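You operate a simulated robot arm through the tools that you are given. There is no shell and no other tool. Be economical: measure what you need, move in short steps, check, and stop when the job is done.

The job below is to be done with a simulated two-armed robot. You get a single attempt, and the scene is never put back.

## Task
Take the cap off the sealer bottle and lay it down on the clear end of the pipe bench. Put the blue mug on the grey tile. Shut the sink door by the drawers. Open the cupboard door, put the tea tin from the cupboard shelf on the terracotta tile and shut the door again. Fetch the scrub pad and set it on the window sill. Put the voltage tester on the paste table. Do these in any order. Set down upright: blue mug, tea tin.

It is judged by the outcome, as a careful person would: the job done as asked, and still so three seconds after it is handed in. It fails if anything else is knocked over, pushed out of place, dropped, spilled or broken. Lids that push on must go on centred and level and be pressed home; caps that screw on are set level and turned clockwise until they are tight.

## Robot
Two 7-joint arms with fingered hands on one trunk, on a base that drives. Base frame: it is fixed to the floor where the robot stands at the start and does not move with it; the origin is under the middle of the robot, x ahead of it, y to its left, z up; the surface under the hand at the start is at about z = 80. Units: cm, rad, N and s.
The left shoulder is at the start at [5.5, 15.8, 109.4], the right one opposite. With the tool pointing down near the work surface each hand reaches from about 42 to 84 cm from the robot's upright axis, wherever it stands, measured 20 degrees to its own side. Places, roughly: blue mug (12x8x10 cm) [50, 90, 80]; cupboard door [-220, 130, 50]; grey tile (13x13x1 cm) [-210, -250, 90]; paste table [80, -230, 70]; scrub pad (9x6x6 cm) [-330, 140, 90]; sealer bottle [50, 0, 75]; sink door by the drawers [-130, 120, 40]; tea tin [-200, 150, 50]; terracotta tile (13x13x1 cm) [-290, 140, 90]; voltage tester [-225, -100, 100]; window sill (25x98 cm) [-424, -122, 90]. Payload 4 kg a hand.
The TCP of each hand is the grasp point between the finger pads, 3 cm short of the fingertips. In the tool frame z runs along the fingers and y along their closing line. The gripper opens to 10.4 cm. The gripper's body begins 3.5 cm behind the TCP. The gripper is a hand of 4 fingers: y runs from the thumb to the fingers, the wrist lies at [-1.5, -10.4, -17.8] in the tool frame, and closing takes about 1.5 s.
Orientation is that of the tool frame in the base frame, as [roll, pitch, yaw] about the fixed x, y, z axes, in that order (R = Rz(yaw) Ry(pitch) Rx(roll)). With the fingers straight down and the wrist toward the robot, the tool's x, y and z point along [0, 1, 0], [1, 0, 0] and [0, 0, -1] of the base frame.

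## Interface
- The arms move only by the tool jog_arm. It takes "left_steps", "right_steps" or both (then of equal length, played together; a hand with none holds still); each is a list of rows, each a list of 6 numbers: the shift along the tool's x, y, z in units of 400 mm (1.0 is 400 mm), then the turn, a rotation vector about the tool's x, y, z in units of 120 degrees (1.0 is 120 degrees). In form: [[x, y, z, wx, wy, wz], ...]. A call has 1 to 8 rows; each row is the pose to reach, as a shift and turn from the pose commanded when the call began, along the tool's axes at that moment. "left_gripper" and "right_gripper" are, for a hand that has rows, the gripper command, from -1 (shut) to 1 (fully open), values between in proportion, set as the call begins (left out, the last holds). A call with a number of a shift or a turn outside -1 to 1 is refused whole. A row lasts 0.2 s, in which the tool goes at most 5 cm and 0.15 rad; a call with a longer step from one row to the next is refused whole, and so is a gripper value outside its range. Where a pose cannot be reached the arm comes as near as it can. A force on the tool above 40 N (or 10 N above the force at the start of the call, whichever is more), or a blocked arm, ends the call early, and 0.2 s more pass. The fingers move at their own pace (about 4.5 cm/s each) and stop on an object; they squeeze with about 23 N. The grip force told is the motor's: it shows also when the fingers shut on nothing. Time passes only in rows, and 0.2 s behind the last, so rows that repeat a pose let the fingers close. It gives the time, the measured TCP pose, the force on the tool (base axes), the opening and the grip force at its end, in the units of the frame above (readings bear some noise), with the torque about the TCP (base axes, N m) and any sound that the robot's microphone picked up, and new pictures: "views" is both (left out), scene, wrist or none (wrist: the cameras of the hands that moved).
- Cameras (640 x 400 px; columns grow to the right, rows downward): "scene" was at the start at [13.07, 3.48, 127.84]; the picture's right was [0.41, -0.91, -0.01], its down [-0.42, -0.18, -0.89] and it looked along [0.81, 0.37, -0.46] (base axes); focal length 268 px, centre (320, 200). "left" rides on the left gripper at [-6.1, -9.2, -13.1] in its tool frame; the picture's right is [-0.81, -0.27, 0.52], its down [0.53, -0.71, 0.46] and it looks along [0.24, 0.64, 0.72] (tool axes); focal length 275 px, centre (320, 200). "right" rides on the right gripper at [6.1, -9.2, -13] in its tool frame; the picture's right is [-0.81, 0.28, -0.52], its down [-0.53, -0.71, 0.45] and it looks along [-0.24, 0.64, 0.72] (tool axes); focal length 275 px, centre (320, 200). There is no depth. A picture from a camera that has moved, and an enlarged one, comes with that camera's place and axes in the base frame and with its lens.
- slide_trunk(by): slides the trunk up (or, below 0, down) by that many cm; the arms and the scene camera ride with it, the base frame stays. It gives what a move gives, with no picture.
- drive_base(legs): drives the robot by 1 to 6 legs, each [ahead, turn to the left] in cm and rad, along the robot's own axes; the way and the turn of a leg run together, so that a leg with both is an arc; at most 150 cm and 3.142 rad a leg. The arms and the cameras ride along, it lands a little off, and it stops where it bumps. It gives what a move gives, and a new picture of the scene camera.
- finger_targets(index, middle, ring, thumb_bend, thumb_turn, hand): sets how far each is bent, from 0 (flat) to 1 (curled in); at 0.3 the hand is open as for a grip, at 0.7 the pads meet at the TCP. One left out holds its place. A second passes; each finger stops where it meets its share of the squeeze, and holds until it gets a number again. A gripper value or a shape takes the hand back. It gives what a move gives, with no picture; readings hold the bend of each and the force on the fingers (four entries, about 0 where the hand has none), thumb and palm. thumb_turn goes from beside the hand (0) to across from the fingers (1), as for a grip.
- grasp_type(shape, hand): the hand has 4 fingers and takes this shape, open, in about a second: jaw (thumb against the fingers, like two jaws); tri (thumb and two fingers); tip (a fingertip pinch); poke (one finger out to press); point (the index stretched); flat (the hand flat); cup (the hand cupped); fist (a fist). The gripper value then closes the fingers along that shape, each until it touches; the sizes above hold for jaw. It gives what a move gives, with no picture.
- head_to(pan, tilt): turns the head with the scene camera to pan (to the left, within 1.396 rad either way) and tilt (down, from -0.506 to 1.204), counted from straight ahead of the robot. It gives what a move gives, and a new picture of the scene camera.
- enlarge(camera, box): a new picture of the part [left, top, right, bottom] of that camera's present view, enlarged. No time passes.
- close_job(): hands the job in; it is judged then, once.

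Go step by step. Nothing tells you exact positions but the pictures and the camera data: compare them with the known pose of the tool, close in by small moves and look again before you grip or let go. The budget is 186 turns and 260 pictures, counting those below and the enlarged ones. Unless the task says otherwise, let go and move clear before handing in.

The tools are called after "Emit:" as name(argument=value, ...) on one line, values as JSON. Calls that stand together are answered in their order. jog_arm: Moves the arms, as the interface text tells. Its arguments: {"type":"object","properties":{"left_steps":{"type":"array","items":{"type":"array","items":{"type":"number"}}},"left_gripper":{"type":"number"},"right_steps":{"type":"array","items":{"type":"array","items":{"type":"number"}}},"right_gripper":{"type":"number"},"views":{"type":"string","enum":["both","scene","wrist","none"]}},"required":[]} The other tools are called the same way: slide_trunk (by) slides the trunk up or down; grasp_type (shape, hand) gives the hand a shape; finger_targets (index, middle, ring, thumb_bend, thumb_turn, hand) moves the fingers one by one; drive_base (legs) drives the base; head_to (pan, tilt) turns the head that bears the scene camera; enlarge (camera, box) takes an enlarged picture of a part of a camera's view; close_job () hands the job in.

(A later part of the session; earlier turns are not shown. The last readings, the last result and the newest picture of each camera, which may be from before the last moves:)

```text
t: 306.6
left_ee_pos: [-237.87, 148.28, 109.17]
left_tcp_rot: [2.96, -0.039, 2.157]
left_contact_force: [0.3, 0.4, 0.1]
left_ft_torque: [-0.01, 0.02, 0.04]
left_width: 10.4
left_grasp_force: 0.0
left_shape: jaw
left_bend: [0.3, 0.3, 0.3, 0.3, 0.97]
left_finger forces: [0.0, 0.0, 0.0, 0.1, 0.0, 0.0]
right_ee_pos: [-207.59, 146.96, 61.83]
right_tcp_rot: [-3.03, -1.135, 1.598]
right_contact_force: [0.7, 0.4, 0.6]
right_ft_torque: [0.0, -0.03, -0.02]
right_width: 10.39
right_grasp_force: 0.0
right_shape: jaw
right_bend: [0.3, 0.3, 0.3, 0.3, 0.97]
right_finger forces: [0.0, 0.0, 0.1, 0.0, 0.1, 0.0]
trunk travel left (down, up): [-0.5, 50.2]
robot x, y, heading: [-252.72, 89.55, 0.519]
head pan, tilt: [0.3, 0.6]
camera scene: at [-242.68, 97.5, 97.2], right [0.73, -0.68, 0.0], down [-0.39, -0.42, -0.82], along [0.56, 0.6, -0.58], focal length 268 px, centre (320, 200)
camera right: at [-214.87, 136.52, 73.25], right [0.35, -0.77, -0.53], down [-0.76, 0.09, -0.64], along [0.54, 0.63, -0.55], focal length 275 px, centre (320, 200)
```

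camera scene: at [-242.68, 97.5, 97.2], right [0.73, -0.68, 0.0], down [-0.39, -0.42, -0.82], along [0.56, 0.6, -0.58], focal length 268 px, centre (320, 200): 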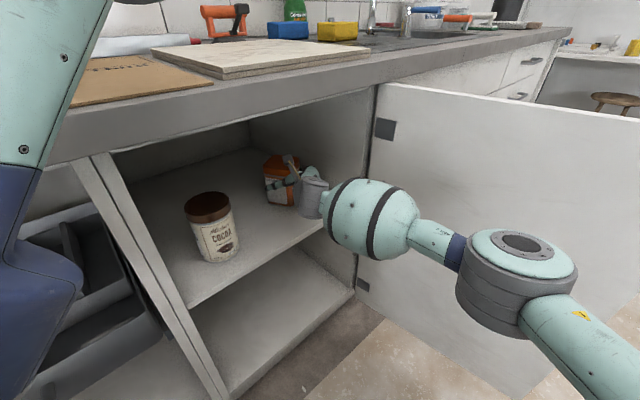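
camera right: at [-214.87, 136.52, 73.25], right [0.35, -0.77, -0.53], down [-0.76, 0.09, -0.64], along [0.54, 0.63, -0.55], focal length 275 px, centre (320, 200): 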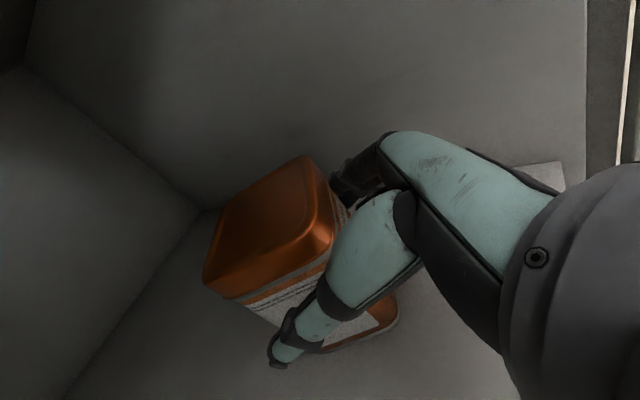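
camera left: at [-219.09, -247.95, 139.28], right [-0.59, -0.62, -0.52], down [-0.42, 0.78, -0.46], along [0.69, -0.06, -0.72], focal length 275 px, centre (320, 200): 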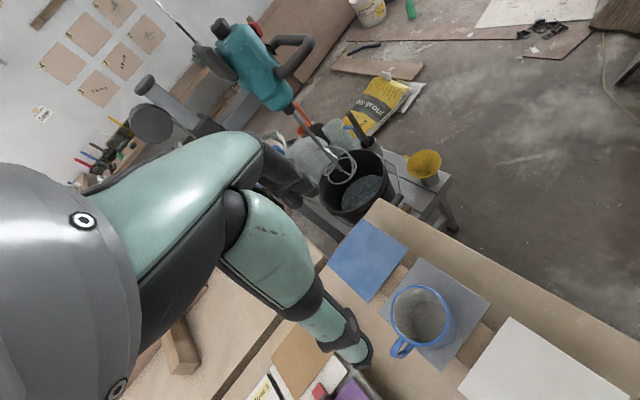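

The hand now surrounds the tin. I close.

Emit:
jog_arm(right_steps=[[0, 0, 0, 0, 0, 0], [0, 0, 0, 0, 0, 0], [0, 0, 0, 0, 0, 0], [0, 0, 0, 0, 0, 0], [0, 0, 0, 0, 0, 0], [0, 0, 0, 0, 0, 0]], right_gripper=-1, views="wrist")

```text
t: 308.0
left_ee_pos: [-237.97, 148.22, 109.22]
left_tcp_rot: [2.961, -0.041, 2.156]
left_contact_force: [0.1, -0.3, -0.1]
left_ft_torque: [-0.02, 0.02, -0.01]
left_width: 10.39
left_grasp_force: 0.1
left_shape: jaw
left_bend: [0.3, 0.3, 0.3, 0.3, 0.97]
left_finger forces: [0.1, 0.0, 0.0, 0.0, 0.0, 0.1]
right_ee_pos: [-207.38, 146.84, 61.69]
right_tcp_rot: [-3.029, -1.135, 1.596]
right_contact_force: [-0.5, -0.4, -0.8]
right_ft_torque: [-0.04, -0.09, -0.04]
right_width: 7.6
right_grasp_force: 23.0
right_shape: jaw
right_bend: [0.27, 0.36, 0.36, 0.56, 0.99]
right_finger forces: [11.8, 6.1, 2.8, 0.0, 19.1, 0.1]
trunk travel left (down, up): [-0.5, 50.2]
robot x, y, heading: [-252.17, 89.21, 0.522]
head pan, tilt: [0.3, 0.6]
camera right: at [-214.84, 136.48, 73.26], right [0.35, -0.77, -0.53], down [-0.76, 0.09, -0.64], along [0.54, 0.63, -0.56], focal length 275 px, centre (320, 200)
```

right: 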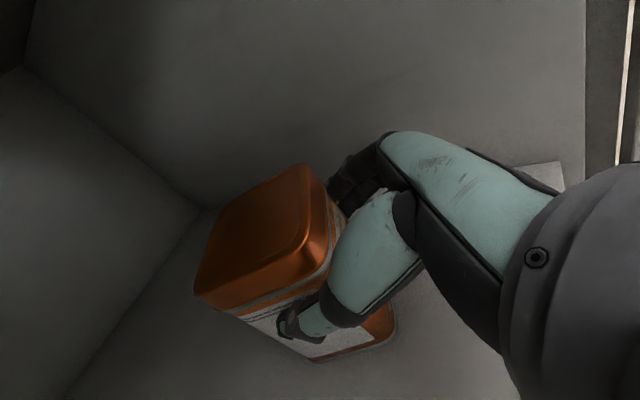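

The tin is held firmly. I lift it with the trunk and draw it out of the cupboard.

Emit:
slide_trunk(by=4)

Emit:
jog_arm(right_steps=[[-0.045, -0.007, -0.097, 0, 0, 0], [-0.091, -0.015, -0.195, 0, 0, 0], [-0.136, -0.022, -0.292, 0, 0, 0], [-0.182, -0.03, -0.39, 0, 0, 0], [-0.227, -0.037, -0.487, 0, 0, 0], [-0.273, -0.045, -0.585, 0, 0, 0]], views="scene")

```text
t: 308.8
left_ee_pos: [-237.89, 148.4, 113.09]
left_tcp_rot: [2.962, -0.04, 2.155]
left_contact_force: [-0.2, -0.3, -0.2]
left_ft_torque: [0.02, 0.0, 0.0]
left_width: 10.41
left_grasp_force: 0.1
left_shape: jaw
left_bend: [0.3, 0.3, 0.3, 0.3, 0.97]
left_finger forces: [0.0, 0.0, 0.0, 0.0, 0.0, 0.1]
right_ee_pos: [-207.44, 146.84, 65.66]
right_tcp_rot: [-3.03, -1.136, 1.598]
right_contact_force: [-0.9, -0.2, -2.2]
right_ft_torque: [-0.05, -0.02, 0.01]
right_width: 7.59
right_grasp_force: 23.2
right_shape: jaw
right_bend: [0.27, 0.36, 0.36, 0.56, 0.99]
right_finger forces: [11.6, 6.1, 2.7, 0.0, 18.9, 0.0]
trunk travel left (down, up): [-4.5, 46.2]
robot x, y, heading: [-252.39, 89.26, 0.523]
head pan, tilt: [0.3, 0.6]
```

```text
t: 310.2
left_ee_pos: [-237.97, 148.29, 113.1]
left_tcp_rot: [2.963, -0.042, 2.157]
left_contact_force: [0.4, -0.2, 0.1]
left_ft_torque: [0.01, 0.01, 0.0]
left_width: 10.39
left_grasp_force: 0.1
left_shape: jaw
left_bend: [0.3, 0.3, 0.3, 0.3, 0.97]
left_finger forces: [0.1, 0.0, 0.1, 0.0, 0.0, 0.1]
right_ee_pos: [-207.01, 136.93, 65.54]
right_tcp_rot: [-3.026, -1.133, 1.592]
right_contact_force: [-0.6, 0.1, -2.6]
right_ft_torque: [-0.11, -0.01, -0.02]
right_width: 7.54
right_grasp_force: 23.4
right_shape: jaw
right_bend: [0.28, 0.37, 0.36, 0.56, 0.99]
right_finger forces: [12.6, 6.0, 2.9, 0.1, 20.1, 0.0]
right hand out of reach, approached as far as the arm can: row 3, 4, 5, 6
trunk travel left (down, up): [-4.5, 46.2]
robot x, y, heading: [-252.45, 88.9, 0.521]
head pan, tilt: [0.3, 0.6]
camera scene: at [-242.61, 97.51, 101.05], right [0.73, -0.68, 0.0], down [-0.4, -0.42, -0.82], along [0.56, 0.6, -0.58], focal length 268 px, centre (320, 200)
```

scene: 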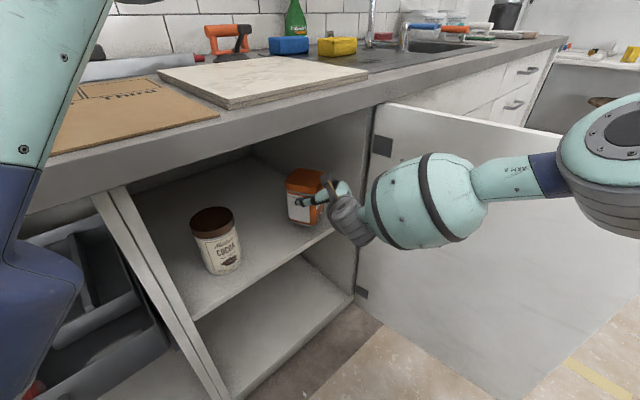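

The arm won't pull further, so I back the base out with the tin, then raise the trunk above counter height.

Emit:
drive_base(legs=[[-48, 0]])

Emit:
slide_trunk(by=42)

Emit:
drive_base(legs=[[0, 0.6]])

Emit:
head_to(pan=0.35, tilt=0.6)

```text
t: 313.2
left_ee_pos: [-280.22, 124.25, 113.15]
left_tcp_rot: [2.96, -0.042, 2.166]
left_contact_force: [0.0, -0.7, 0.6]
left_ft_torque: [-0.01, -0.02, 0.03]
left_width: 10.38
left_grasp_force: 0.0
left_shape: jaw
left_bend: [0.3, 0.3, 0.3, 0.3, 0.97]
left_finger forces: [0.1, 0.1, 0.0, 0.1, 0.0, 0.1]
right_ee_pos: [-249.16, 113.27, 65.57]
right_tcp_rot: [-3.033, -1.133, 1.607]
right_contact_force: [0.1, -0.4, -2.5]
right_ft_torque: [-0.08, -0.02, -0.02]
right_width: 7.51
right_grasp_force: 22.7
right_shape: jaw
right_bend: [0.28, 0.37, 0.36, 0.56, 0.99]
right_finger forces: [12.8, 5.8, 2.8, 0.0, 20.2, 0.0]
trunk travel left (down, up): [-4.5, 46.2]
robot x, y, heading: [-293.71, 65.01, 0.529]
head pan, tilt: [0.3, 0.6]
camera scene: at [-284.42, 73.42, 101.07], right [0.74, -0.68, 0.0], down [-0.39, -0.42, -0.82], along [0.55, 0.6, -0.58], focal length 268 px, centre (320, 200)
```

scene: 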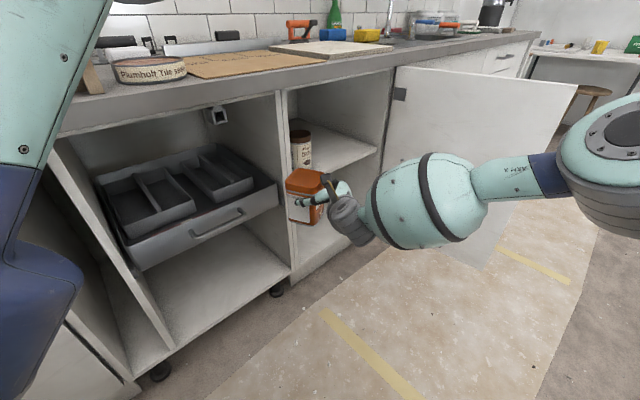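

```text
refused: 42 is not a number from -40 to 40
```

```text
t: 315.8
left_ee_pos: [-318.14, 117.96, 114.86]
left_tcp_rot: [2.915, -0.046, 2.78]
left_contact_force: [-0.1, -0.6, 0.8]
left_ft_torque: [0.02, 0.0, 0.01]
left_width: 10.42
left_grasp_force: 0.1
left_shape: jaw
left_bend: [0.3, 0.3, 0.3, 0.3, 0.97]
left_finger forces: [0.0, 0.0, 0.0, 0.0, 0.0, 0.0]
right_ee_pos: [-284.29, 128.42, 67.8]
right_tcp_rot: [-3.126, -1.146, 2.275]
right_contact_force: [7.9, -4.1, -4.9]
right_ft_torque: [-0.25, -0.17, -0.3]
right_width: 7.54
right_grasp_force: 23.4
right_shape: jaw
right_bend: [0.26, 0.34, 0.34, 0.58, 1.0]
right_finger forces: [13.6, 9.3, 3.7, 0.1, 20.0, 0.0]
trunk travel left (down, up): [-4.5, 46.2]
robot x, y, heading: [-293.59, 65.18, 1.134]
head pan, tilt: [0.3, 0.6]
stopped in leg 1: the force on the tool passed its limit at 42 N (the readings are from after the stop); the commanded pose is now the measured one
camera scene: at [-290.56, 77.22, 101.09], right [0.99, -0.14, 0.0], down [-0.08, -0.57, -0.82], along [0.11, 0.81, -0.57], focal length 268 px, centre (320, 200)
```

scene: 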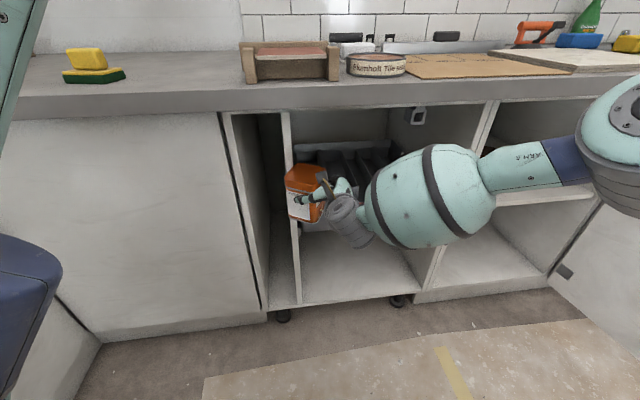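

```text
t: 316.4
left_ee_pos: [-317.79, 118.13, 114.71]
left_tcp_rot: [2.92, -0.049, 2.779]
left_contact_force: [0.1, 0.4, 0.2]
left_ft_torque: [0.01, 0.03, 0.0]
left_width: 10.39
left_grasp_force: 0.0
left_shape: jaw
left_bend: [0.3, 0.3, 0.3, 0.3, 0.97]
left_finger forces: [0.1, 0.0, 0.0, 0.0, 0.0, 0.0]
right_ee_pos: [-284.31, 128.62, 67.81]
right_tcp_rot: [-3.114, -1.152, 2.264]
right_contact_force: [12.0, -9.3, -1.2]
right_ft_torque: [-0.18, -0.24, -0.24]
right_width: 7.52
right_grasp_force: 22.9
right_shape: jaw
right_bend: [0.26, 0.34, 0.34, 0.58, 1.0]
right_finger forces: [12.4, 9.7, 4.5, 0.1, 22.2, 0.1]
trunk travel left (down, up): [-4.5, 46.2]
robot x, y, heading: [-293.29, 64.87, 1.135]
head pan, tilt: [0.351, 0.6]
camera scene: at [-290.81, 77.39, 101.07], right [1.0, -0.09, -0.01], down [-0.06, -0.57, -0.82], along [0.07, 0.82, -0.57], focal length 268 px, centre (320, 200)
```

scene: 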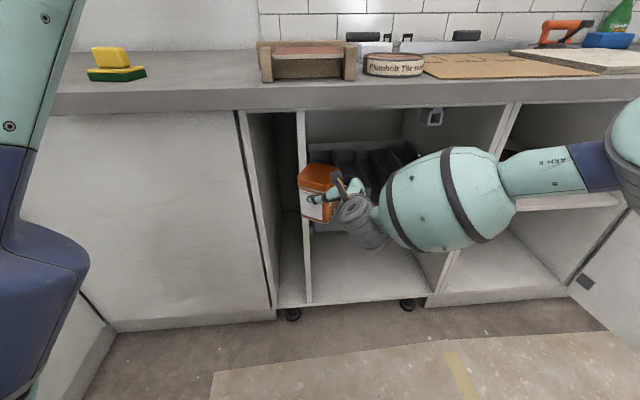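

The trunk move was refused, so the turn brought the tin against the unit's upright. I turn back a little and check everything.

Emit:
drive_base(legs=[[0, -0.35]])

Emit:
slide_trunk(by=38)

Emit:
head_to(pan=0.5, tilt=0.8)

```text
t: 318.1
left_ee_pos: [-297.78, 123.22, 114.72]
left_tcp_rot: [2.922, -0.039, 2.413]
left_contact_force: [0.5, 0.4, -0.6]
left_ft_torque: [0.0, 0.02, 0.04]
left_width: 10.38
left_grasp_force: 0.1
left_shape: jaw
left_bend: [0.3, 0.3, 0.3, 0.3, 0.98]
left_finger forces: [0.0, 0.1, 0.1, 0.1, 0.1, 0.0]
right_ee_pos: [-262.79, 121.41, 67.82]
right_tcp_rot: [-3.116, -1.149, 1.912]
right_contact_force: [1.2, -0.3, -3.2]
right_ft_torque: [-0.11, -0.02, 0.01]
right_width: 7.48
right_grasp_force: 22.9
right_shape: jaw
right_bend: [0.27, 0.35, 0.35, 0.58, 1.0]
right_finger forces: [12.7, 7.0, 2.5, 0.1, 20.8, 0.0]
trunk travel left (down, up): [-4.5, 46.2]
robot x, y, heading: [-293.77, 65.3, 0.776]
head pan, tilt: [0.351, 0.6]
camera scene: at [-286.82, 75.94, 101.06], right [0.9, -0.43, 0.0], down [-0.25, -0.52, -0.82], along [0.35, 0.74, -0.58], focal length 268 px, centre (320, 200)
```

scene: 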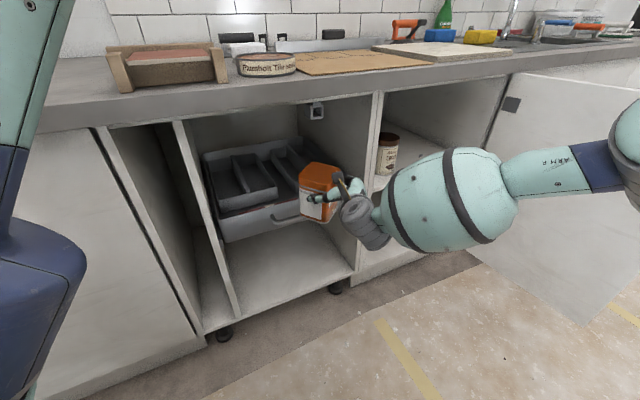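

```text
t: 321.7
left_ee_pos: [-298.77, 122.33, 153.12]
left_tcp_rot: [2.912, -0.037, 2.415]
left_contact_force: [-0.3, -0.8, -0.4]
left_ft_torque: [0.0, -0.02, 0.0]
left_width: 10.39
left_grasp_force: 0.2
left_shape: jaw
left_bend: [0.3, 0.3, 0.3, 0.3, 0.98]
left_finger forces: [0.1, 0.0, 0.0, 0.1, 0.0, 0.0]
right_ee_pos: [-263.29, 121.04, 106.49]
right_tcp_rot: [3.134, -1.154, 1.942]
right_contact_force: [-1.0, -0.3, -2.2]
right_ft_torque: [-0.05, -0.06, -0.01]
right_width: 7.5
right_grasp_force: 22.8
right_shape: jaw
right_bend: [0.27, 0.35, 0.36, 0.58, 1.0]
right_finger forces: [12.9, 7.0, 2.5, 0.1, 21.0, 0.0]
trunk travel left (down, up): [-42.5, 8.2]
robot x, y, heading: [-293.62, 65.26, 0.775]
head pan, tilt: [0.351, 0.6]
```

```text
t: 322.5
left_ee_pos: [-298.77, 122.43, 153.2]
left_tcp_rot: [2.912, -0.037, 2.415]
left_contact_force: [0.7, 0.5, -0.1]
left_ft_torque: [-0.01, -0.01, 0.0]
left_width: 10.4
left_grasp_force: 0.1
left_shape: jaw
left_bend: [0.3, 0.3, 0.3, 0.3, 0.98]
left_finger forces: [0.0, 0.0, 0.0, 0.0, 0.0, 0.0]
right_ee_pos: [-263.49, 121.0, 106.57]
right_tcp_rot: [3.139, -1.155, 1.94]
right_contact_force: [0.3, -0.2, -2.4]
right_ft_torque: [-0.06, -0.05, 0.01]
right_width: 7.52
right_grasp_force: 23.0
right_shape: jaw
right_bend: [0.27, 0.35, 0.36, 0.58, 1.0]
right_finger forces: [13.0, 6.9, 2.5, 0.1, 21.0, 0.0]
trunk travel left (down, up): [-42.5, 8.2]
robot x, y, heading: [-293.64, 65.05, 0.778]
head pan, tilt: [0.499, 0.799]
camera scene: at [-287.9, 76.07, 137.47], right [0.96, -0.29, -0.01], down [-0.21, -0.69, -0.69], along [0.2, 0.66, -0.72], focal length 268 px, centre (320, 200)
```

scene: 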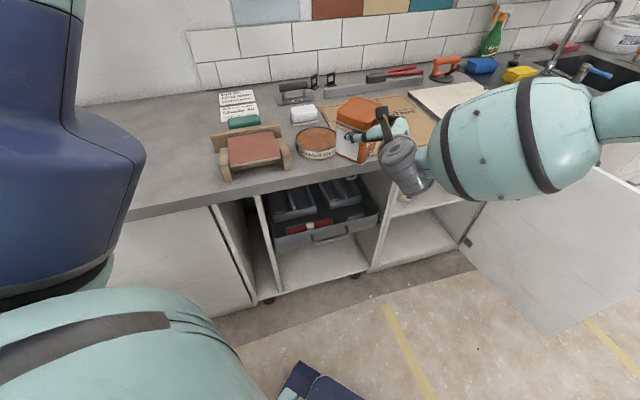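

The tin is up and unharmed, and the unit looks unchanged. The terracotta tile's centre is at [-287.8, 142.8, 93]. I turn left so the tin comes in front of the tile.

Emit:
drive_base(legs=[[0, 0.45]])

Emit:
enlarge(camera="right", box=[0, 0, 640, 400])

```text
t: 324.4
left_ee_pos: [-323.22, 114.54, 153.08]
left_tcp_rot: [2.913, -0.039, 2.867]
left_contact_force: [-0.7, 0.5, -0.1]
left_ft_torque: [0.01, -0.01, 0.02]
left_width: 10.37
left_grasp_force: 0.0
left_shape: jaw
left_bend: [0.3, 0.3, 0.3, 0.3, 0.98]
left_finger forces: [0.0, 0.0, 0.0, 0.1, 0.0, 0.0]
right_ee_pos: [-290.77, 128.8, 106.52]
right_tcp_rot: [3.14, -1.155, 2.392]
right_contact_force: [0.2, 0.6, -2.7]
right_ft_torque: [-0.06, -0.07, -0.02]
right_width: 7.49
right_grasp_force: 23.1
right_shape: jaw
right_bend: [0.27, 0.35, 0.36, 0.58, 1.0]
right_finger forces: [12.8, 7.0, 2.5, 0.0, 20.6, 0.0]
trunk travel left (down, up): [-42.5, 8.2]
robot x, y, heading: [-293.16, 64.85, 1.233]
head pan, tilt: [0.499, 0.799]
camera scene: at [-292.96, 77.51, 137.46], right [0.99, 0.16, -0.01], down [0.11, -0.72, -0.69], along [-0.11, 0.68, -0.73], focal length 268 px, centre (320, 200)
```

scene: 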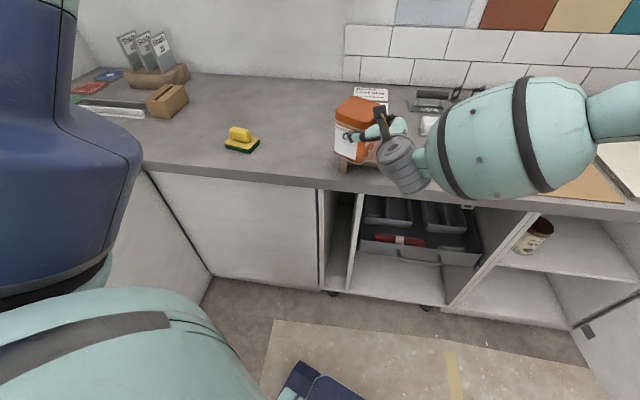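

```text
1.00 times, centred on (320, 200) of right (not enlarged: the box is as wide or as high as the picture)
camera zoom: at [-290.15, 115.51, 117.36], right [0.77, -0.35, -0.53], down [-0.63, -0.38, -0.67], along [0.03, 0.86, -0.52], focal length 275 px, centre (320, 200)
```

zoom: 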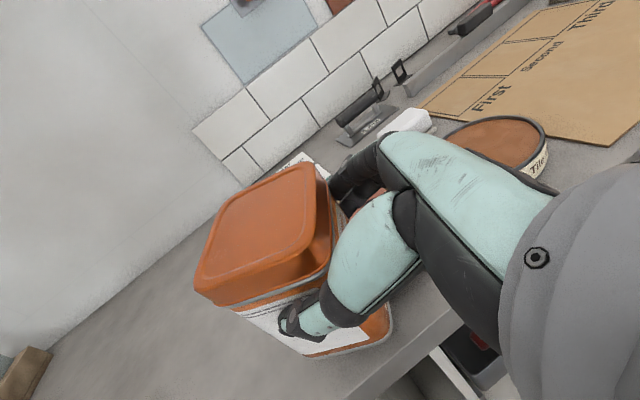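

I move the tin over the tile at height, levelling it.

Emit:
jog_arm(right_steps=[[0.016, 0.077, 0.036, 0.0023, -0.002, 0.005], [0.032, 0.154, 0.072, 0.0046, -0.004, 0.01], [0.048, 0.23, 0.108, 0.007, -0.006, 0.016], [0.064, 0.3075, 0.145, 0.0093, -0.0084, 0.021]], views="both")

```text
t: 325.4
left_ee_pos: [-323.9, 112.68, 153.66]
left_tcp_rot: [2.897, -0.039, 2.87]
left_contact_force: [0.1, -1.2, -0.4]
left_ft_torque: [0.0, 0.0, -0.01]
left_width: 10.37
left_grasp_force: 0.1
left_shape: jaw
left_bend: [0.3, 0.3, 0.3, 0.3, 0.97]
left_finger forces: [0.0, 0.0, 0.0, 0.1, 0.0, 0.0]
right_ee_pos: [-287.59, 141.01, 107.93]
right_tcp_rot: [-3.055, -1.142, 2.31]
right_contact_force: [-0.3, 1.5, -2.7]
right_ft_torque: [-0.04, 0.0, 0.03]
right_width: 7.49
right_grasp_force: 22.4
right_shape: jaw
right_bend: [0.27, 0.36, 0.36, 0.57, 0.99]
right_finger forces: [13.0, 6.7, 2.6, 0.0, 20.6, 0.0]
trunk travel left (down, up): [-42.5, 8.2]
robot x, y, heading: [-293.49, 65.28, 1.23]
head pan, tilt: [0.499, 0.799]
camera scene: at [-293.02, 77.45, 137.47], right [0.99, 0.16, -0.01], down [0.11, -0.72, -0.69], along [-0.11, 0.68, -0.73], focal length 268 px, centre (320, 200)
camera right: at [-286.76, 128.16, 119.22], right [0.77, -0.36, -0.53], down [-0.64, -0.41, -0.65], along [0.02, 0.84, -0.54], focal length 275 px, centre (320, 200)
```

scene: 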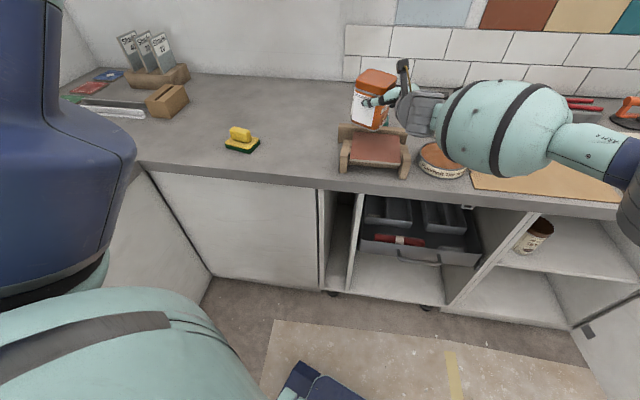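
right: 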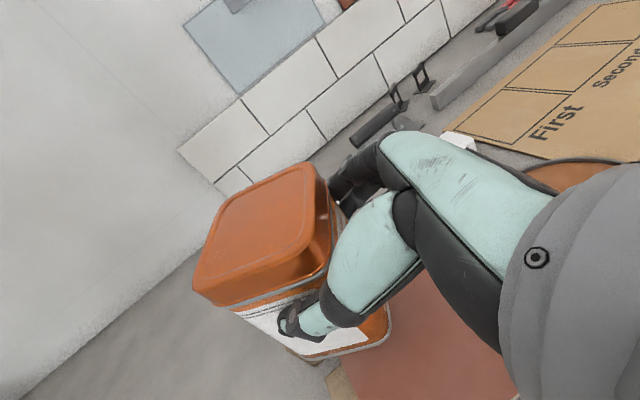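

The tile's centre checks out near [-287, 141.5]. I lower the tin most of the way.

Emit:
jog_arm(right_steps=[[-0.058, 0.008, 0.017, 0, 0, 0], [-0.116, 0.016, 0.034, 0, 0, 0], [-0.174, 0.023, 0.051, 0, 0, 0]], views="scene")

Emit:
enlarge(camera="scene", box=[300, 50, 480, 200])

```text
t: 326.2
left_ee_pos: [-323.95, 111.99, 153.93]
left_tcp_rot: [2.893, -0.04, 2.869]
left_contact_force: [0.4, -0.3, 0.4]
left_ft_torque: [0.0, 0.0, 0.0]
left_width: 10.37
left_grasp_force: 0.1
left_shape: jaw
left_bend: [0.3, 0.3, 0.3, 0.3, 0.97]
left_finger forces: [0.0, 0.0, 0.0, 0.0, 0.1, 0.1]
right_ee_pos: [-286.46, 140.51, 101.25]
right_tcp_rot: [-3.07, -1.149, 2.323]
right_contact_force: [1.1, -7.2, 23.8]
right_ft_torque: [0.5, 0.27, 0.15]
right_width: 7.25
right_grasp_force: 22.9
right_shape: jaw
right_bend: [0.72, 0.37, 0.37, 0.58, 0.94]
right_finger forces: [12.3, 5.5, 0.0, 0.0, 20.0, 0.0]
trunk travel left (down, up): [-42.5, 8.2]
robot x, y, heading: [-293.36, 65.26, 1.231]
head pan, tilt: [0.499, 0.799]
camera scene: at [-293.1, 76.72, 137.57], right [0.99, 0.16, 0.0], down [0.11, -0.71, -0.69], along [-0.11, 0.68, -0.72], focal length 268 px, centre (320, 200)
```

scene: 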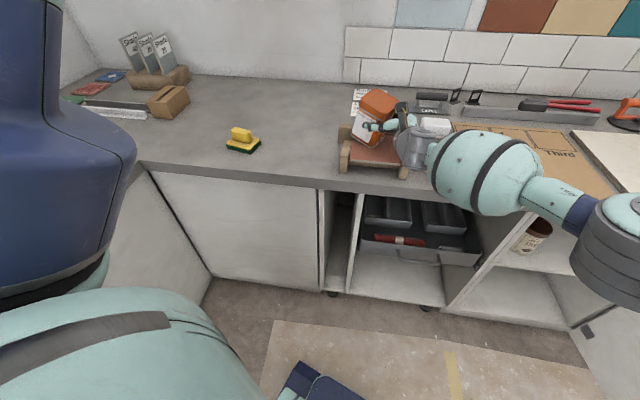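

```text
2.67 times, centred on (390, 125) of scene
camera zoom: at [-293.1, 76.72, 137.57], right [0.99, 0.16, 0.0], down [0.11, -0.71, -0.69], along [-0.11, 0.68, -0.72], focal length 714 px, centre (133, 400)
```

zoom: 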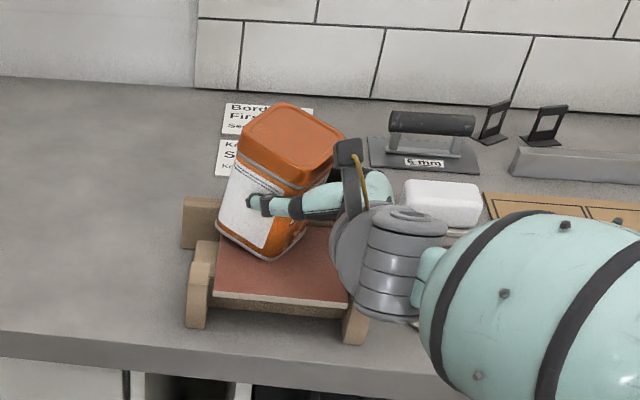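

The tin's back edge met the frame's rear rail and tilted in the grip. I lift it clear and inspect.

Emit:
jog_arm(right_steps=[[0.04, -0.001, -0.016, 0, 0, 0], [0.09, -0.003, -0.04, 0, 0, 0], [0.11, -0.04, -0.07, 0, 0, 0]], views="wrist")

Emit:
enlarge(camera="scene", box=[300, 50, 480, 200])

```text
t: 327.0
left_ee_pos: [-323.92, 112.51, 153.71]
left_tcp_rot: [2.896, -0.039, 2.872]
left_contact_force: [0.4, 0.5, 0.0]
left_ft_torque: [0.02, 0.0, 0.0]
left_width: 10.37
left_grasp_force: 0.0
left_shape: jaw
left_bend: [0.3, 0.3, 0.3, 0.3, 0.97]
left_finger forces: [0.0, 0.0, 0.0, 0.0, 0.0, 0.0]
right_ee_pos: [-286.67, 139.06, 105.48]
right_tcp_rot: [-3.062, -1.142, 2.315]
right_contact_force: [-0.7, -0.4, -1.6]
right_ft_torque: [-0.06, -0.08, 0.02]
right_width: 7.4
right_grasp_force: 22.9
right_shape: jaw
right_bend: [0.27, 0.36, 0.37, 0.58, 0.99]
right_finger forces: [14.2, 8.0, 0.4, 0.0, 19.9, 0.1]
trunk travel left (down, up): [-42.5, 8.2]
robot x, y, heading: [-293.61, 64.81, 1.231]
head pan, tilt: [0.499, 0.799]
camera right: at [-285.83, 126.11, 116.74], right [0.76, -0.37, -0.53], down [-0.64, -0.4, -0.65], along [0.02, 0.84, -0.54], focal length 275 px, centre (320, 200)
```

right: 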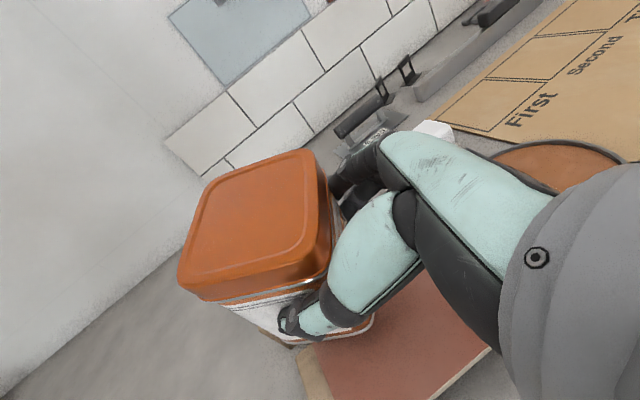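

```text
2.67 times, centred on (390, 125) of scene
camera zoom: at [-292.98, 77.22, 137.49], right [0.99, 0.16, -0.01], down [0.11, -0.72, -0.69], along [-0.11, 0.68, -0.72], focal length 714 px, centre (133, 400)
```

zoom: 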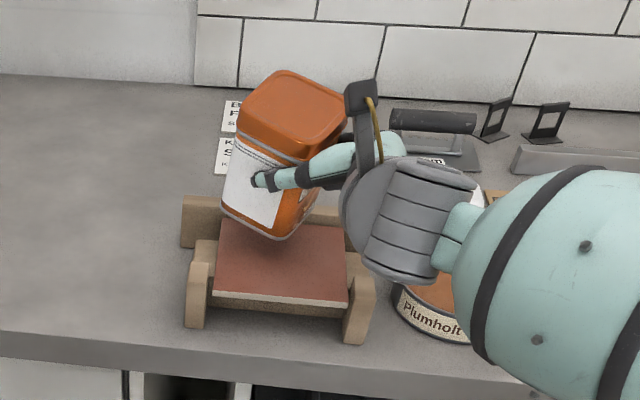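

The tin's foot is about 2.5 cm too far west, over the frame's rear corner. I shift it east over the tile's centre and lower again.

Emit:
jog_arm(right_steps=[[-0.01, 0.043, -0.04, 0, 0, 0], [-0.06, 0.042, -0.02, 0, 0, 0], [-0.11, 0.04, -0.003, 0, 0, 0]], views="none")

Emit:
enlarge(camera="scene", box=[300, 50, 480, 200])

```text
t: 327.8
left_ee_pos: [-324.1, 112.66, 153.66]
left_tcp_rot: [2.898, -0.037, 2.87]
left_contact_force: [-0.4, -0.8, -0.1]
left_ft_torque: [0.02, 0.0, 0.04]
left_width: 10.39
left_grasp_force: 0.0
left_shape: jaw
left_bend: [0.3, 0.3, 0.3, 0.3, 0.97]
left_finger forces: [0.0, 0.0, 0.0, 0.0, 0.1, 0.0]
right_ee_pos: [-283.61, 139.25, 101.9]
right_tcp_rot: [-3.055, -1.138, 2.312]
right_contact_force: [-0.1, 0.4, 1.8]
right_ft_torque: [-0.06, 0.02, -0.02]
right_width: 7.37
right_grasp_force: 23.2
right_shape: jaw
right_bend: [0.27, 0.36, 0.37, 0.58, 0.99]
right_finger forces: [14.6, 7.3, 0.2, 0.0, 18.6, 0.0]
right hand out of reach, approached as far as the arm can: row 3
trunk travel left (down, up): [-42.5, 8.2]
robot x, y, heading: [-293.03, 65.07, 1.233]
head pan, tilt: [0.499, 0.799]
```

```text
2.67 times, centred on (390, 125) of scene
camera zoom: at [-293.13, 77.47, 137.48], right [0.99, 0.16, -0.01], down [0.11, -0.72, -0.69], along [-0.11, 0.68, -0.73], focal length 714 px, centre (133, 400)
```

zoom: 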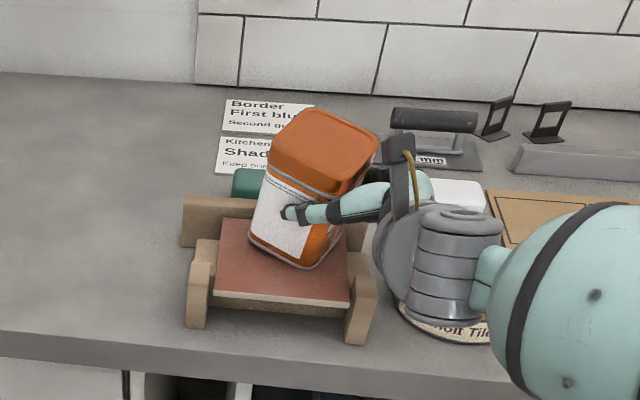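

The tin is now over the tile, nearly touching. I centre it slightly and lower gently.

Emit:
jog_arm(right_steps=[[0.011, -0.0225, 0.0015, 0, 0, 0], [-0.005, -0.022, 0.009, 0, 0, 0], [-0.015, -0.022, 0.013, 0, 0, 0], [-0.0255, -0.022, 0.018, 0, 0, 0]], views="none")

Emit:
enlarge(camera="scene", box=[300, 50, 480, 200])

```text
t: 328.8
left_ee_pos: [-323.96, 112.76, 153.65]
left_tcp_rot: [2.896, -0.039, 2.869]
left_contact_force: [-0.2, -0.4, 0.0]
left_ft_torque: [-0.02, -0.04, 0.01]
left_width: 10.38
left_grasp_force: 0.1
left_shape: jaw
left_bend: [0.3, 0.3, 0.3, 0.3, 0.97]
left_finger forces: [0.0, 0.0, 0.0, 0.0, 0.1, 0.0]
right_ee_pos: [-284.3, 138.7, 102.21]
right_tcp_rot: [-3.055, -1.136, 2.311]
right_contact_force: [-0.1, -0.4, -2.0]
right_ft_torque: [-0.05, -0.03, 0.01]
right_width: 7.41
right_grasp_force: 23.1
right_shape: jaw
right_bend: [0.27, 0.36, 0.37, 0.58, 0.99]
right_finger forces: [14.1, 8.1, 0.2, 0.0, 19.8, 0.0]
right hand out of reach, approached as far as the arm can: row 2, 3, 4
trunk travel left (down, up): [-42.5, 8.2]
robot x, y, heading: [-293.27, 65.35, 1.229]
head pan, tilt: [0.499, 0.799]
```

```text
2.67 times, centred on (390, 125) of scene
camera zoom: at [-293.05, 77.47, 137.47], right [0.99, 0.16, -0.01], down [0.11, -0.72, -0.69], along [-0.11, 0.68, -0.73], focal length 714 px, centre (133, 400)
```

zoom: 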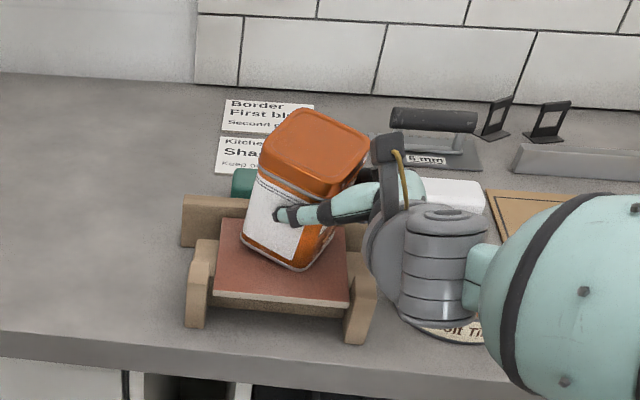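

The arm is at its lower limit here, so I level the tin by pitching the hand and then use the trunk to lower it.

Emit:
jog_arm(right_steps=[[0, 0, 0, 0, -0.048, 0], [0, 0, 0, 0, -0.0955, 0]], views="none")

Emit:
enlarge(camera="scene", box=[300, 50, 480, 200])

```text
t: 329.4
left_ee_pos: [-324.02, 112.73, 153.61]
left_tcp_rot: [2.898, -0.037, 2.869]
left_contact_force: [0.7, 0.0, 0.2]
left_ft_torque: [0.02, 0.0, 0.0]
left_width: 10.4
left_grasp_force: 0.1
left_shape: jaw
left_bend: [0.3, 0.3, 0.3, 0.3, 0.97]
left_finger forces: [0.1, 0.0, 0.0, 0.0, 0.0, 0.1]
right_ee_pos: [-284.26, 138.78, 102.28]
right_tcp_rot: [-3.084, -0.942, 2.341]
right_contact_force: [-0.8, 0.3, -1.5]
right_ft_torque: [-0.03, -0.03, -0.01]
right_width: 7.41
right_grasp_force: 22.9
right_shape: jaw
right_bend: [0.27, 0.36, 0.37, 0.58, 0.99]
right_finger forces: [14.2, 7.7, 0.2, 0.0, 19.5, 0.0]
trunk travel left (down, up): [-42.5, 8.2]
robot x, y, heading: [-293.37, 64.96, 1.231]
head pan, tilt: [0.499, 0.799]
```

```text
2.67 times, centred on (390, 125) of scene
camera zoom: at [-293.08, 77.46, 137.47], right [0.99, 0.16, -0.01], down [0.11, -0.72, -0.69], along [-0.11, 0.68, -0.73], focal length 714 px, centre (133, 400)
```

zoom: 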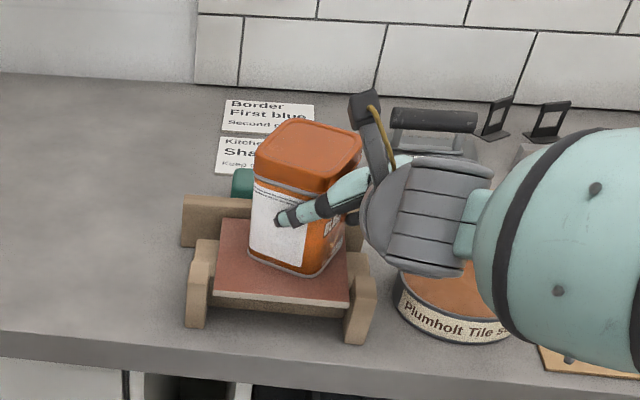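

The tin is upright again. I shift 1.5 cm back from the tile's front edge and lower with the trunk.

Emit:
jog_arm(right_steps=[[0.019, 0.022, 0.025, 0, 0, 0]], views="none")

Emit:
slide_trunk(by=-1.5)

Emit:
slide_trunk(by=-0.6)

Emit:
enlarge(camera="scene", box=[300, 50, 480, 200])

```text
t: 329.8
left_ee_pos: [-323.97, 112.64, 153.68]
left_tcp_rot: [2.898, -0.039, 2.869]
left_contact_force: [0.0, -0.5, -0.8]
left_ft_torque: [-0.01, -0.02, 0.0]
left_width: 10.42
left_grasp_force: 0.0
left_shape: jaw
left_bend: [0.3, 0.3, 0.3, 0.3, 0.97]
left_finger forces: [0.1, 0.0, 0.0, 0.0, 0.0, 0.0]
right_ee_pos: [-284.7, 140.07, 102.36]
right_tcp_rot: [-3.084, -0.942, 2.343]
right_contact_force: [0.5, -3.7, -0.9]
right_ft_torque: [-0.3, -0.02, 0.07]
right_width: 7.38
right_grasp_force: 23.1
right_shape: jaw
right_bend: [0.27, 0.36, 0.37, 0.58, 0.99]
right_finger forces: [14.3, 8.4, 2.1, 0.0, 20.9, 0.0]
trunk travel left (down, up): [-42.5, 8.2]
robot x, y, heading: [-293.1, 65.48, 1.228]
head pan, tilt: [0.499, 0.799]
```

```text
t: 330.4
left_ee_pos: [-323.86, 112.29, 152.2]
left_tcp_rot: [2.892, -0.04, 2.868]
left_contact_force: [0.1, 0.4, 0.2]
left_ft_torque: [0.02, 0.0, -0.06]
left_width: 10.38
left_grasp_force: 0.1
left_shape: jaw
left_bend: [0.3, 0.3, 0.3, 0.3, 0.97]
left_finger forces: [0.1, 0.0, 0.0, 0.1, 0.0, 0.0]
right_ee_pos: [-284.58, 139.98, 101.33]
right_tcp_rot: [-3.095, -0.949, 2.349]
right_contact_force: [5.5, -9.4, 21.7]
right_ft_torque: [0.08, 0.38, 0.32]
right_width: 7.25
right_grasp_force: 22.7
right_shape: jaw
right_bend: [0.27, 0.37, 0.37, 0.58, 0.95]
right_finger forces: [12.5, 7.4, 0.1, 0.0, 22.3, 0.0]
trunk travel left (down, up): [-41.0, 9.7]
robot x, y, heading: [-293.37, 65.27, 1.227]
head pan, tilt: [0.499, 0.799]
```

```text
t: 330.9
left_ee_pos: [-323.72, 112.07, 151.69]
left_tcp_rot: [2.894, -0.041, 2.869]
left_contact_force: [-0.8, -0.1, -0.2]
left_ft_torque: [0.02, -0.02, 0.0]
left_width: 10.4
left_grasp_force: 0.1
left_shape: jaw
left_bend: [0.3, 0.3, 0.3, 0.3, 0.97]
left_finger forces: [0.0, 0.1, 0.1, 0.0, 0.1, 0.0]
right_ee_pos: [-284.5, 139.89, 100.75]
right_tcp_rot: [-3.095, -0.948, 2.351]
right_contact_force: [5.6, -5.2, 27.1]
right_ft_torque: [0.48, 0.28, 0.24]
right_width: 7.24
right_grasp_force: 23.3
right_shape: jaw
right_bend: [0.72, 0.36, 0.37, 0.59, 0.94]
right_finger forces: [13.4, 7.8, 0.0, 0.0, 20.5, 0.0]
trunk travel left (down, up): [-40.4, 10.3]
robot x, y, heading: [-293.57, 65.44, 1.23]
head pan, tilt: [0.499, 0.799]
```

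```text
2.67 times, centred on (390, 125) of scene
camera zoom: at [-292.98, 76.79, 135.39], right [0.99, 0.16, -0.01], down [0.11, -0.71, -0.69], along [-0.11, 0.68, -0.72], focal length 714 px, centre (133, 400)
```

zoom: 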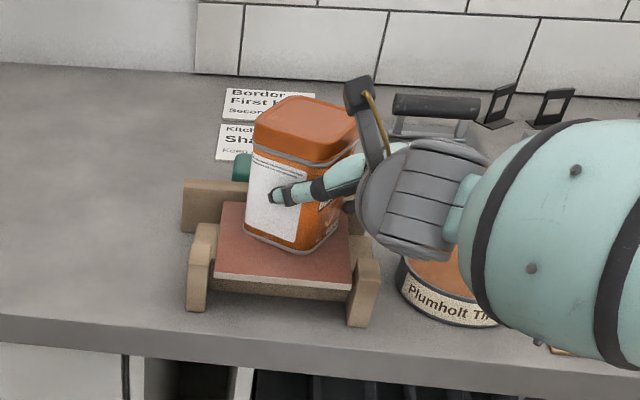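

The tin's back still rests on the rear rail. I raise it, move 3 cm forward, and lower again.

Emit:
slide_trunk(by=2.2)

Emit:
jog_arm(right_steps=[[-0.0235, -0.068, -0.0285, 0, 0, 0], [-0.0235, -0.068, -0.0285, 0, 0, 0]], views="none")

Emit:
slide_trunk(by=-1.8)

Emit:
enlarge(camera="scene", box=[300, 50, 480, 200])

```text
t: 331.6
left_ee_pos: [-323.81, 112.55, 153.72]
left_tcp_rot: [2.898, -0.039, 2.87]
left_contact_force: [-0.9, -0.2, -0.8]
left_ft_torque: [-0.02, -0.01, -0.01]
left_width: 10.39
left_grasp_force: 0.0
left_shape: jaw
left_bend: [0.3, 0.3, 0.3, 0.3, 0.97]
left_finger forces: [0.0, 0.0, 0.1, 0.0, 0.0, 0.0]
right_ee_pos: [-284.54, 140.06, 102.24]
right_tcp_rot: [-3.084, -0.94, 2.341]
right_contact_force: [0.0, -0.7, -2.8]
right_ft_torque: [-0.15, -0.07, 0.05]
right_width: 7.34
right_grasp_force: 23.2
right_shape: jaw
right_bend: [0.27, 0.36, 0.37, 0.59, 0.99]
right_finger forces: [13.8, 8.4, 1.1, 0.1, 20.4, 0.1]
trunk travel left (down, up): [-42.6, 8.1]
robot x, y, heading: [-293.06, 65.1, 1.231]
head pan, tilt: [0.499, 0.799]
```

```text
t: 332.2
left_ee_pos: [-323.94, 112.66, 153.74]
left_tcp_rot: [2.898, -0.037, 2.87]
left_contact_force: [-0.4, 0.3, 0.1]
left_ft_torque: [-0.01, 0.01, -0.01]
left_width: 10.41
left_grasp_force: 0.1
left_shape: jaw
left_bend: [0.3, 0.3, 0.3, 0.3, 0.97]
left_finger forces: [0.0, 0.0, 0.0, 0.0, 0.0, 0.0]
right_ee_pos: [-285.24, 137.03, 102.18]
right_tcp_rot: [-3.083, -0.941, 2.341]
right_contact_force: [0.0, 0.1, -3.5]
right_ft_torque: [-0.05, -0.06, -0.02]
right_width: 7.37
right_grasp_force: 22.9
right_shape: jaw
right_bend: [0.27, 0.36, 0.37, 0.59, 0.99]
right_finger forces: [14.0, 8.2, 0.4, 0.1, 19.6, 0.0]
trunk travel left (down, up): [-42.6, 8.1]
robot x, y, heading: [-293.46, 65.19, 1.233]
head pan, tilt: [0.499, 0.799]
```

```text
t: 332.9
left_ee_pos: [-323.92, 112.4, 151.96]
left_tcp_rot: [2.893, -0.039, 2.87]
left_contact_force: [1.2, -0.4, 0.0]
left_ft_torque: [-0.02, 0.01, -0.01]
left_width: 10.4
left_grasp_force: 0.1
left_shape: jaw
left_bend: [0.3, 0.3, 0.3, 0.3, 0.97]
left_finger forces: [0.0, 0.0, 0.1, 0.1, 0.0, 0.0]
right_ee_pos: [-285.17, 136.94, 100.93]
right_tcp_rot: [-3.09, -0.945, 2.344]
right_contact_force: [5.1, -1.5, 19.8]
right_ft_torque: [0.25, 0.2, 0.09]
right_width: 7.29
right_grasp_force: 22.9
right_shape: jaw
right_bend: [0.26, 0.36, 0.37, 0.59, 0.95]
right_finger forces: [15.0, 8.4, 0.1, 0.0, 19.2, 0.1]
trunk travel left (down, up): [-40.8, 9.9]
robot x, y, heading: [-293.22, 65.21, 1.23]
head pan, tilt: [0.499, 0.799]
```

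```text
2.67 times, centred on (390, 125) of scene
camera zoom: at [-293.04, 77.1, 135.77], right [0.99, 0.16, -0.01], down [0.11, -0.72, -0.69], along [-0.11, 0.68, -0.72], focal length 714 px, centre (133, 400)
```

zoom: 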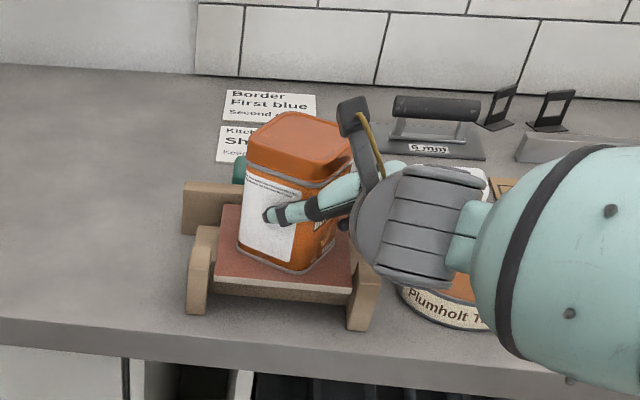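

The tin is on the tile but close to the rear rail; I move it 1 cm further forward.

Emit:
slide_trunk(by=1.3)

Emit:
jog_arm(right_steps=[[-0.0105, -0.018, -0.0135, 0, 0, 0]], views="none")

Emit:
slide_trunk(by=-1.2)

Emit:
enlarge(camera="right", box=[0, 0, 640, 400])

```text
t: 333.5
left_ee_pos: [-323.96, 112.71, 153.29]
left_tcp_rot: [2.897, -0.04, 2.87]
left_contact_force: [0.5, -0.3, 0.5]
left_ft_torque: [0.01, -0.01, 0.03]
left_width: 10.41
left_grasp_force: 0.0
left_shape: jaw
left_bend: [0.3, 0.3, 0.3, 0.3, 0.97]
left_finger forces: [0.0, 0.0, 0.0, 0.0, 0.0, 0.0]
right_ee_pos: [-285.41, 136.93, 101.51]
right_tcp_rot: [-3.081, -0.938, 2.342]
right_contact_force: [-1.5, -0.2, -1.3]
right_ft_torque: [-0.06, 0.04, 0.0]
right_width: 7.35
right_grasp_force: 23.0
right_shape: jaw
right_bend: [0.26, 0.36, 0.37, 0.59, 0.98]
right_finger forces: [13.8, 8.5, 0.2, 0.0, 19.9, 0.0]
trunk travel left (down, up): [-42.1, 8.6]
robot x, y, heading: [-293.22, 64.93, 1.227]
head pan, tilt: [0.499, 0.799]
```

```text
t: 333.9
left_ee_pos: [-323.86, 112.81, 153.2]
left_tcp_rot: [2.897, -0.039, 2.871]
left_contact_force: [1.3, 0.5, 0.5]
left_ft_torque: [-0.01, 0.0, 0.01]
left_width: 10.4
left_grasp_force: 0.0
left_shape: jaw
left_bend: [0.3, 0.3, 0.3, 0.3, 0.97]
left_finger forces: [0.1, 0.0, 0.0, 0.0, 0.0, 0.0]
right_ee_pos: [-285.1, 136.1, 101.65]
right_tcp_rot: [-3.083, -0.94, 2.342]
right_contact_force: [0.1, 0.2, -2.2]
right_ft_torque: [-0.04, -0.06, 0.0]
right_width: 7.39
right_grasp_force: 22.6
right_shape: jaw
right_bend: [0.26, 0.36, 0.37, 0.59, 0.99]
right_finger forces: [14.0, 8.5, 0.5, 0.1, 20.0, 0.0]
trunk travel left (down, up): [-42.1, 8.6]
robot x, y, heading: [-293.55, 65.23, 1.23]
head pan, tilt: [0.499, 0.799]
```

```text
t: 334.5
left_ee_pos: [-323.89, 112.44, 152.04]
left_tcp_rot: [2.896, -0.039, 2.869]
left_contact_force: [-0.8, -0.2, 0.2]
left_ft_torque: [0.0, 0.01, 0.05]
left_width: 10.38
left_grasp_force: 0.1
left_shape: jaw
left_bend: [0.3, 0.3, 0.3, 0.3, 0.97]
left_finger forces: [0.0, 0.0, 0.0, 0.0, 0.0, 0.0]
right_ee_pos: [-285.02, 136.08, 100.88]
right_tcp_rot: [-3.091, -0.946, 2.347]
right_contact_force: [4.4, -0.4, 18.2]
right_ft_torque: [0.26, 0.17, 0.08]
right_width: 7.32
right_grasp_force: 23.2
right_shape: jaw
right_bend: [0.26, 0.36, 0.37, 0.6, 0.96]
right_finger forces: [15.4, 8.1, 0.1, 0.0, 18.7, 0.2]
trunk travel left (down, up): [-40.9, 9.8]
robot x, y, heading: [-293.71, 65.18, 1.229]
head pan, tilt: [0.499, 0.799]
```

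```text
1.00 times, centred on (320, 200) of right (not enlarged: the box is as wide or as high as the picture)
camera zoom: at [-285.93, 124.74, 113.81], right [0.83, -0.42, -0.36], down [-0.55, -0.49, -0.68], along [0.1, 0.76, -0.64], focal length 275 px, centre (320, 200)
```

zoom: 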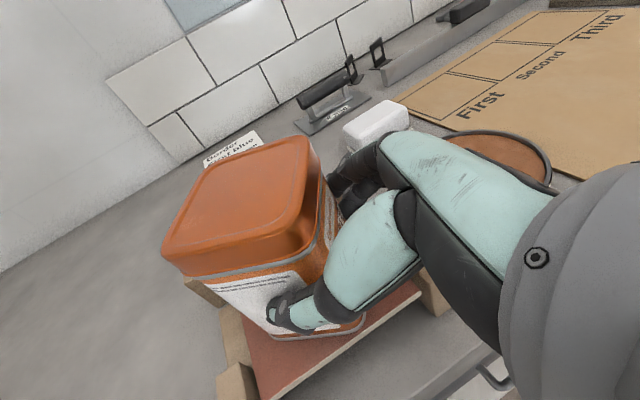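

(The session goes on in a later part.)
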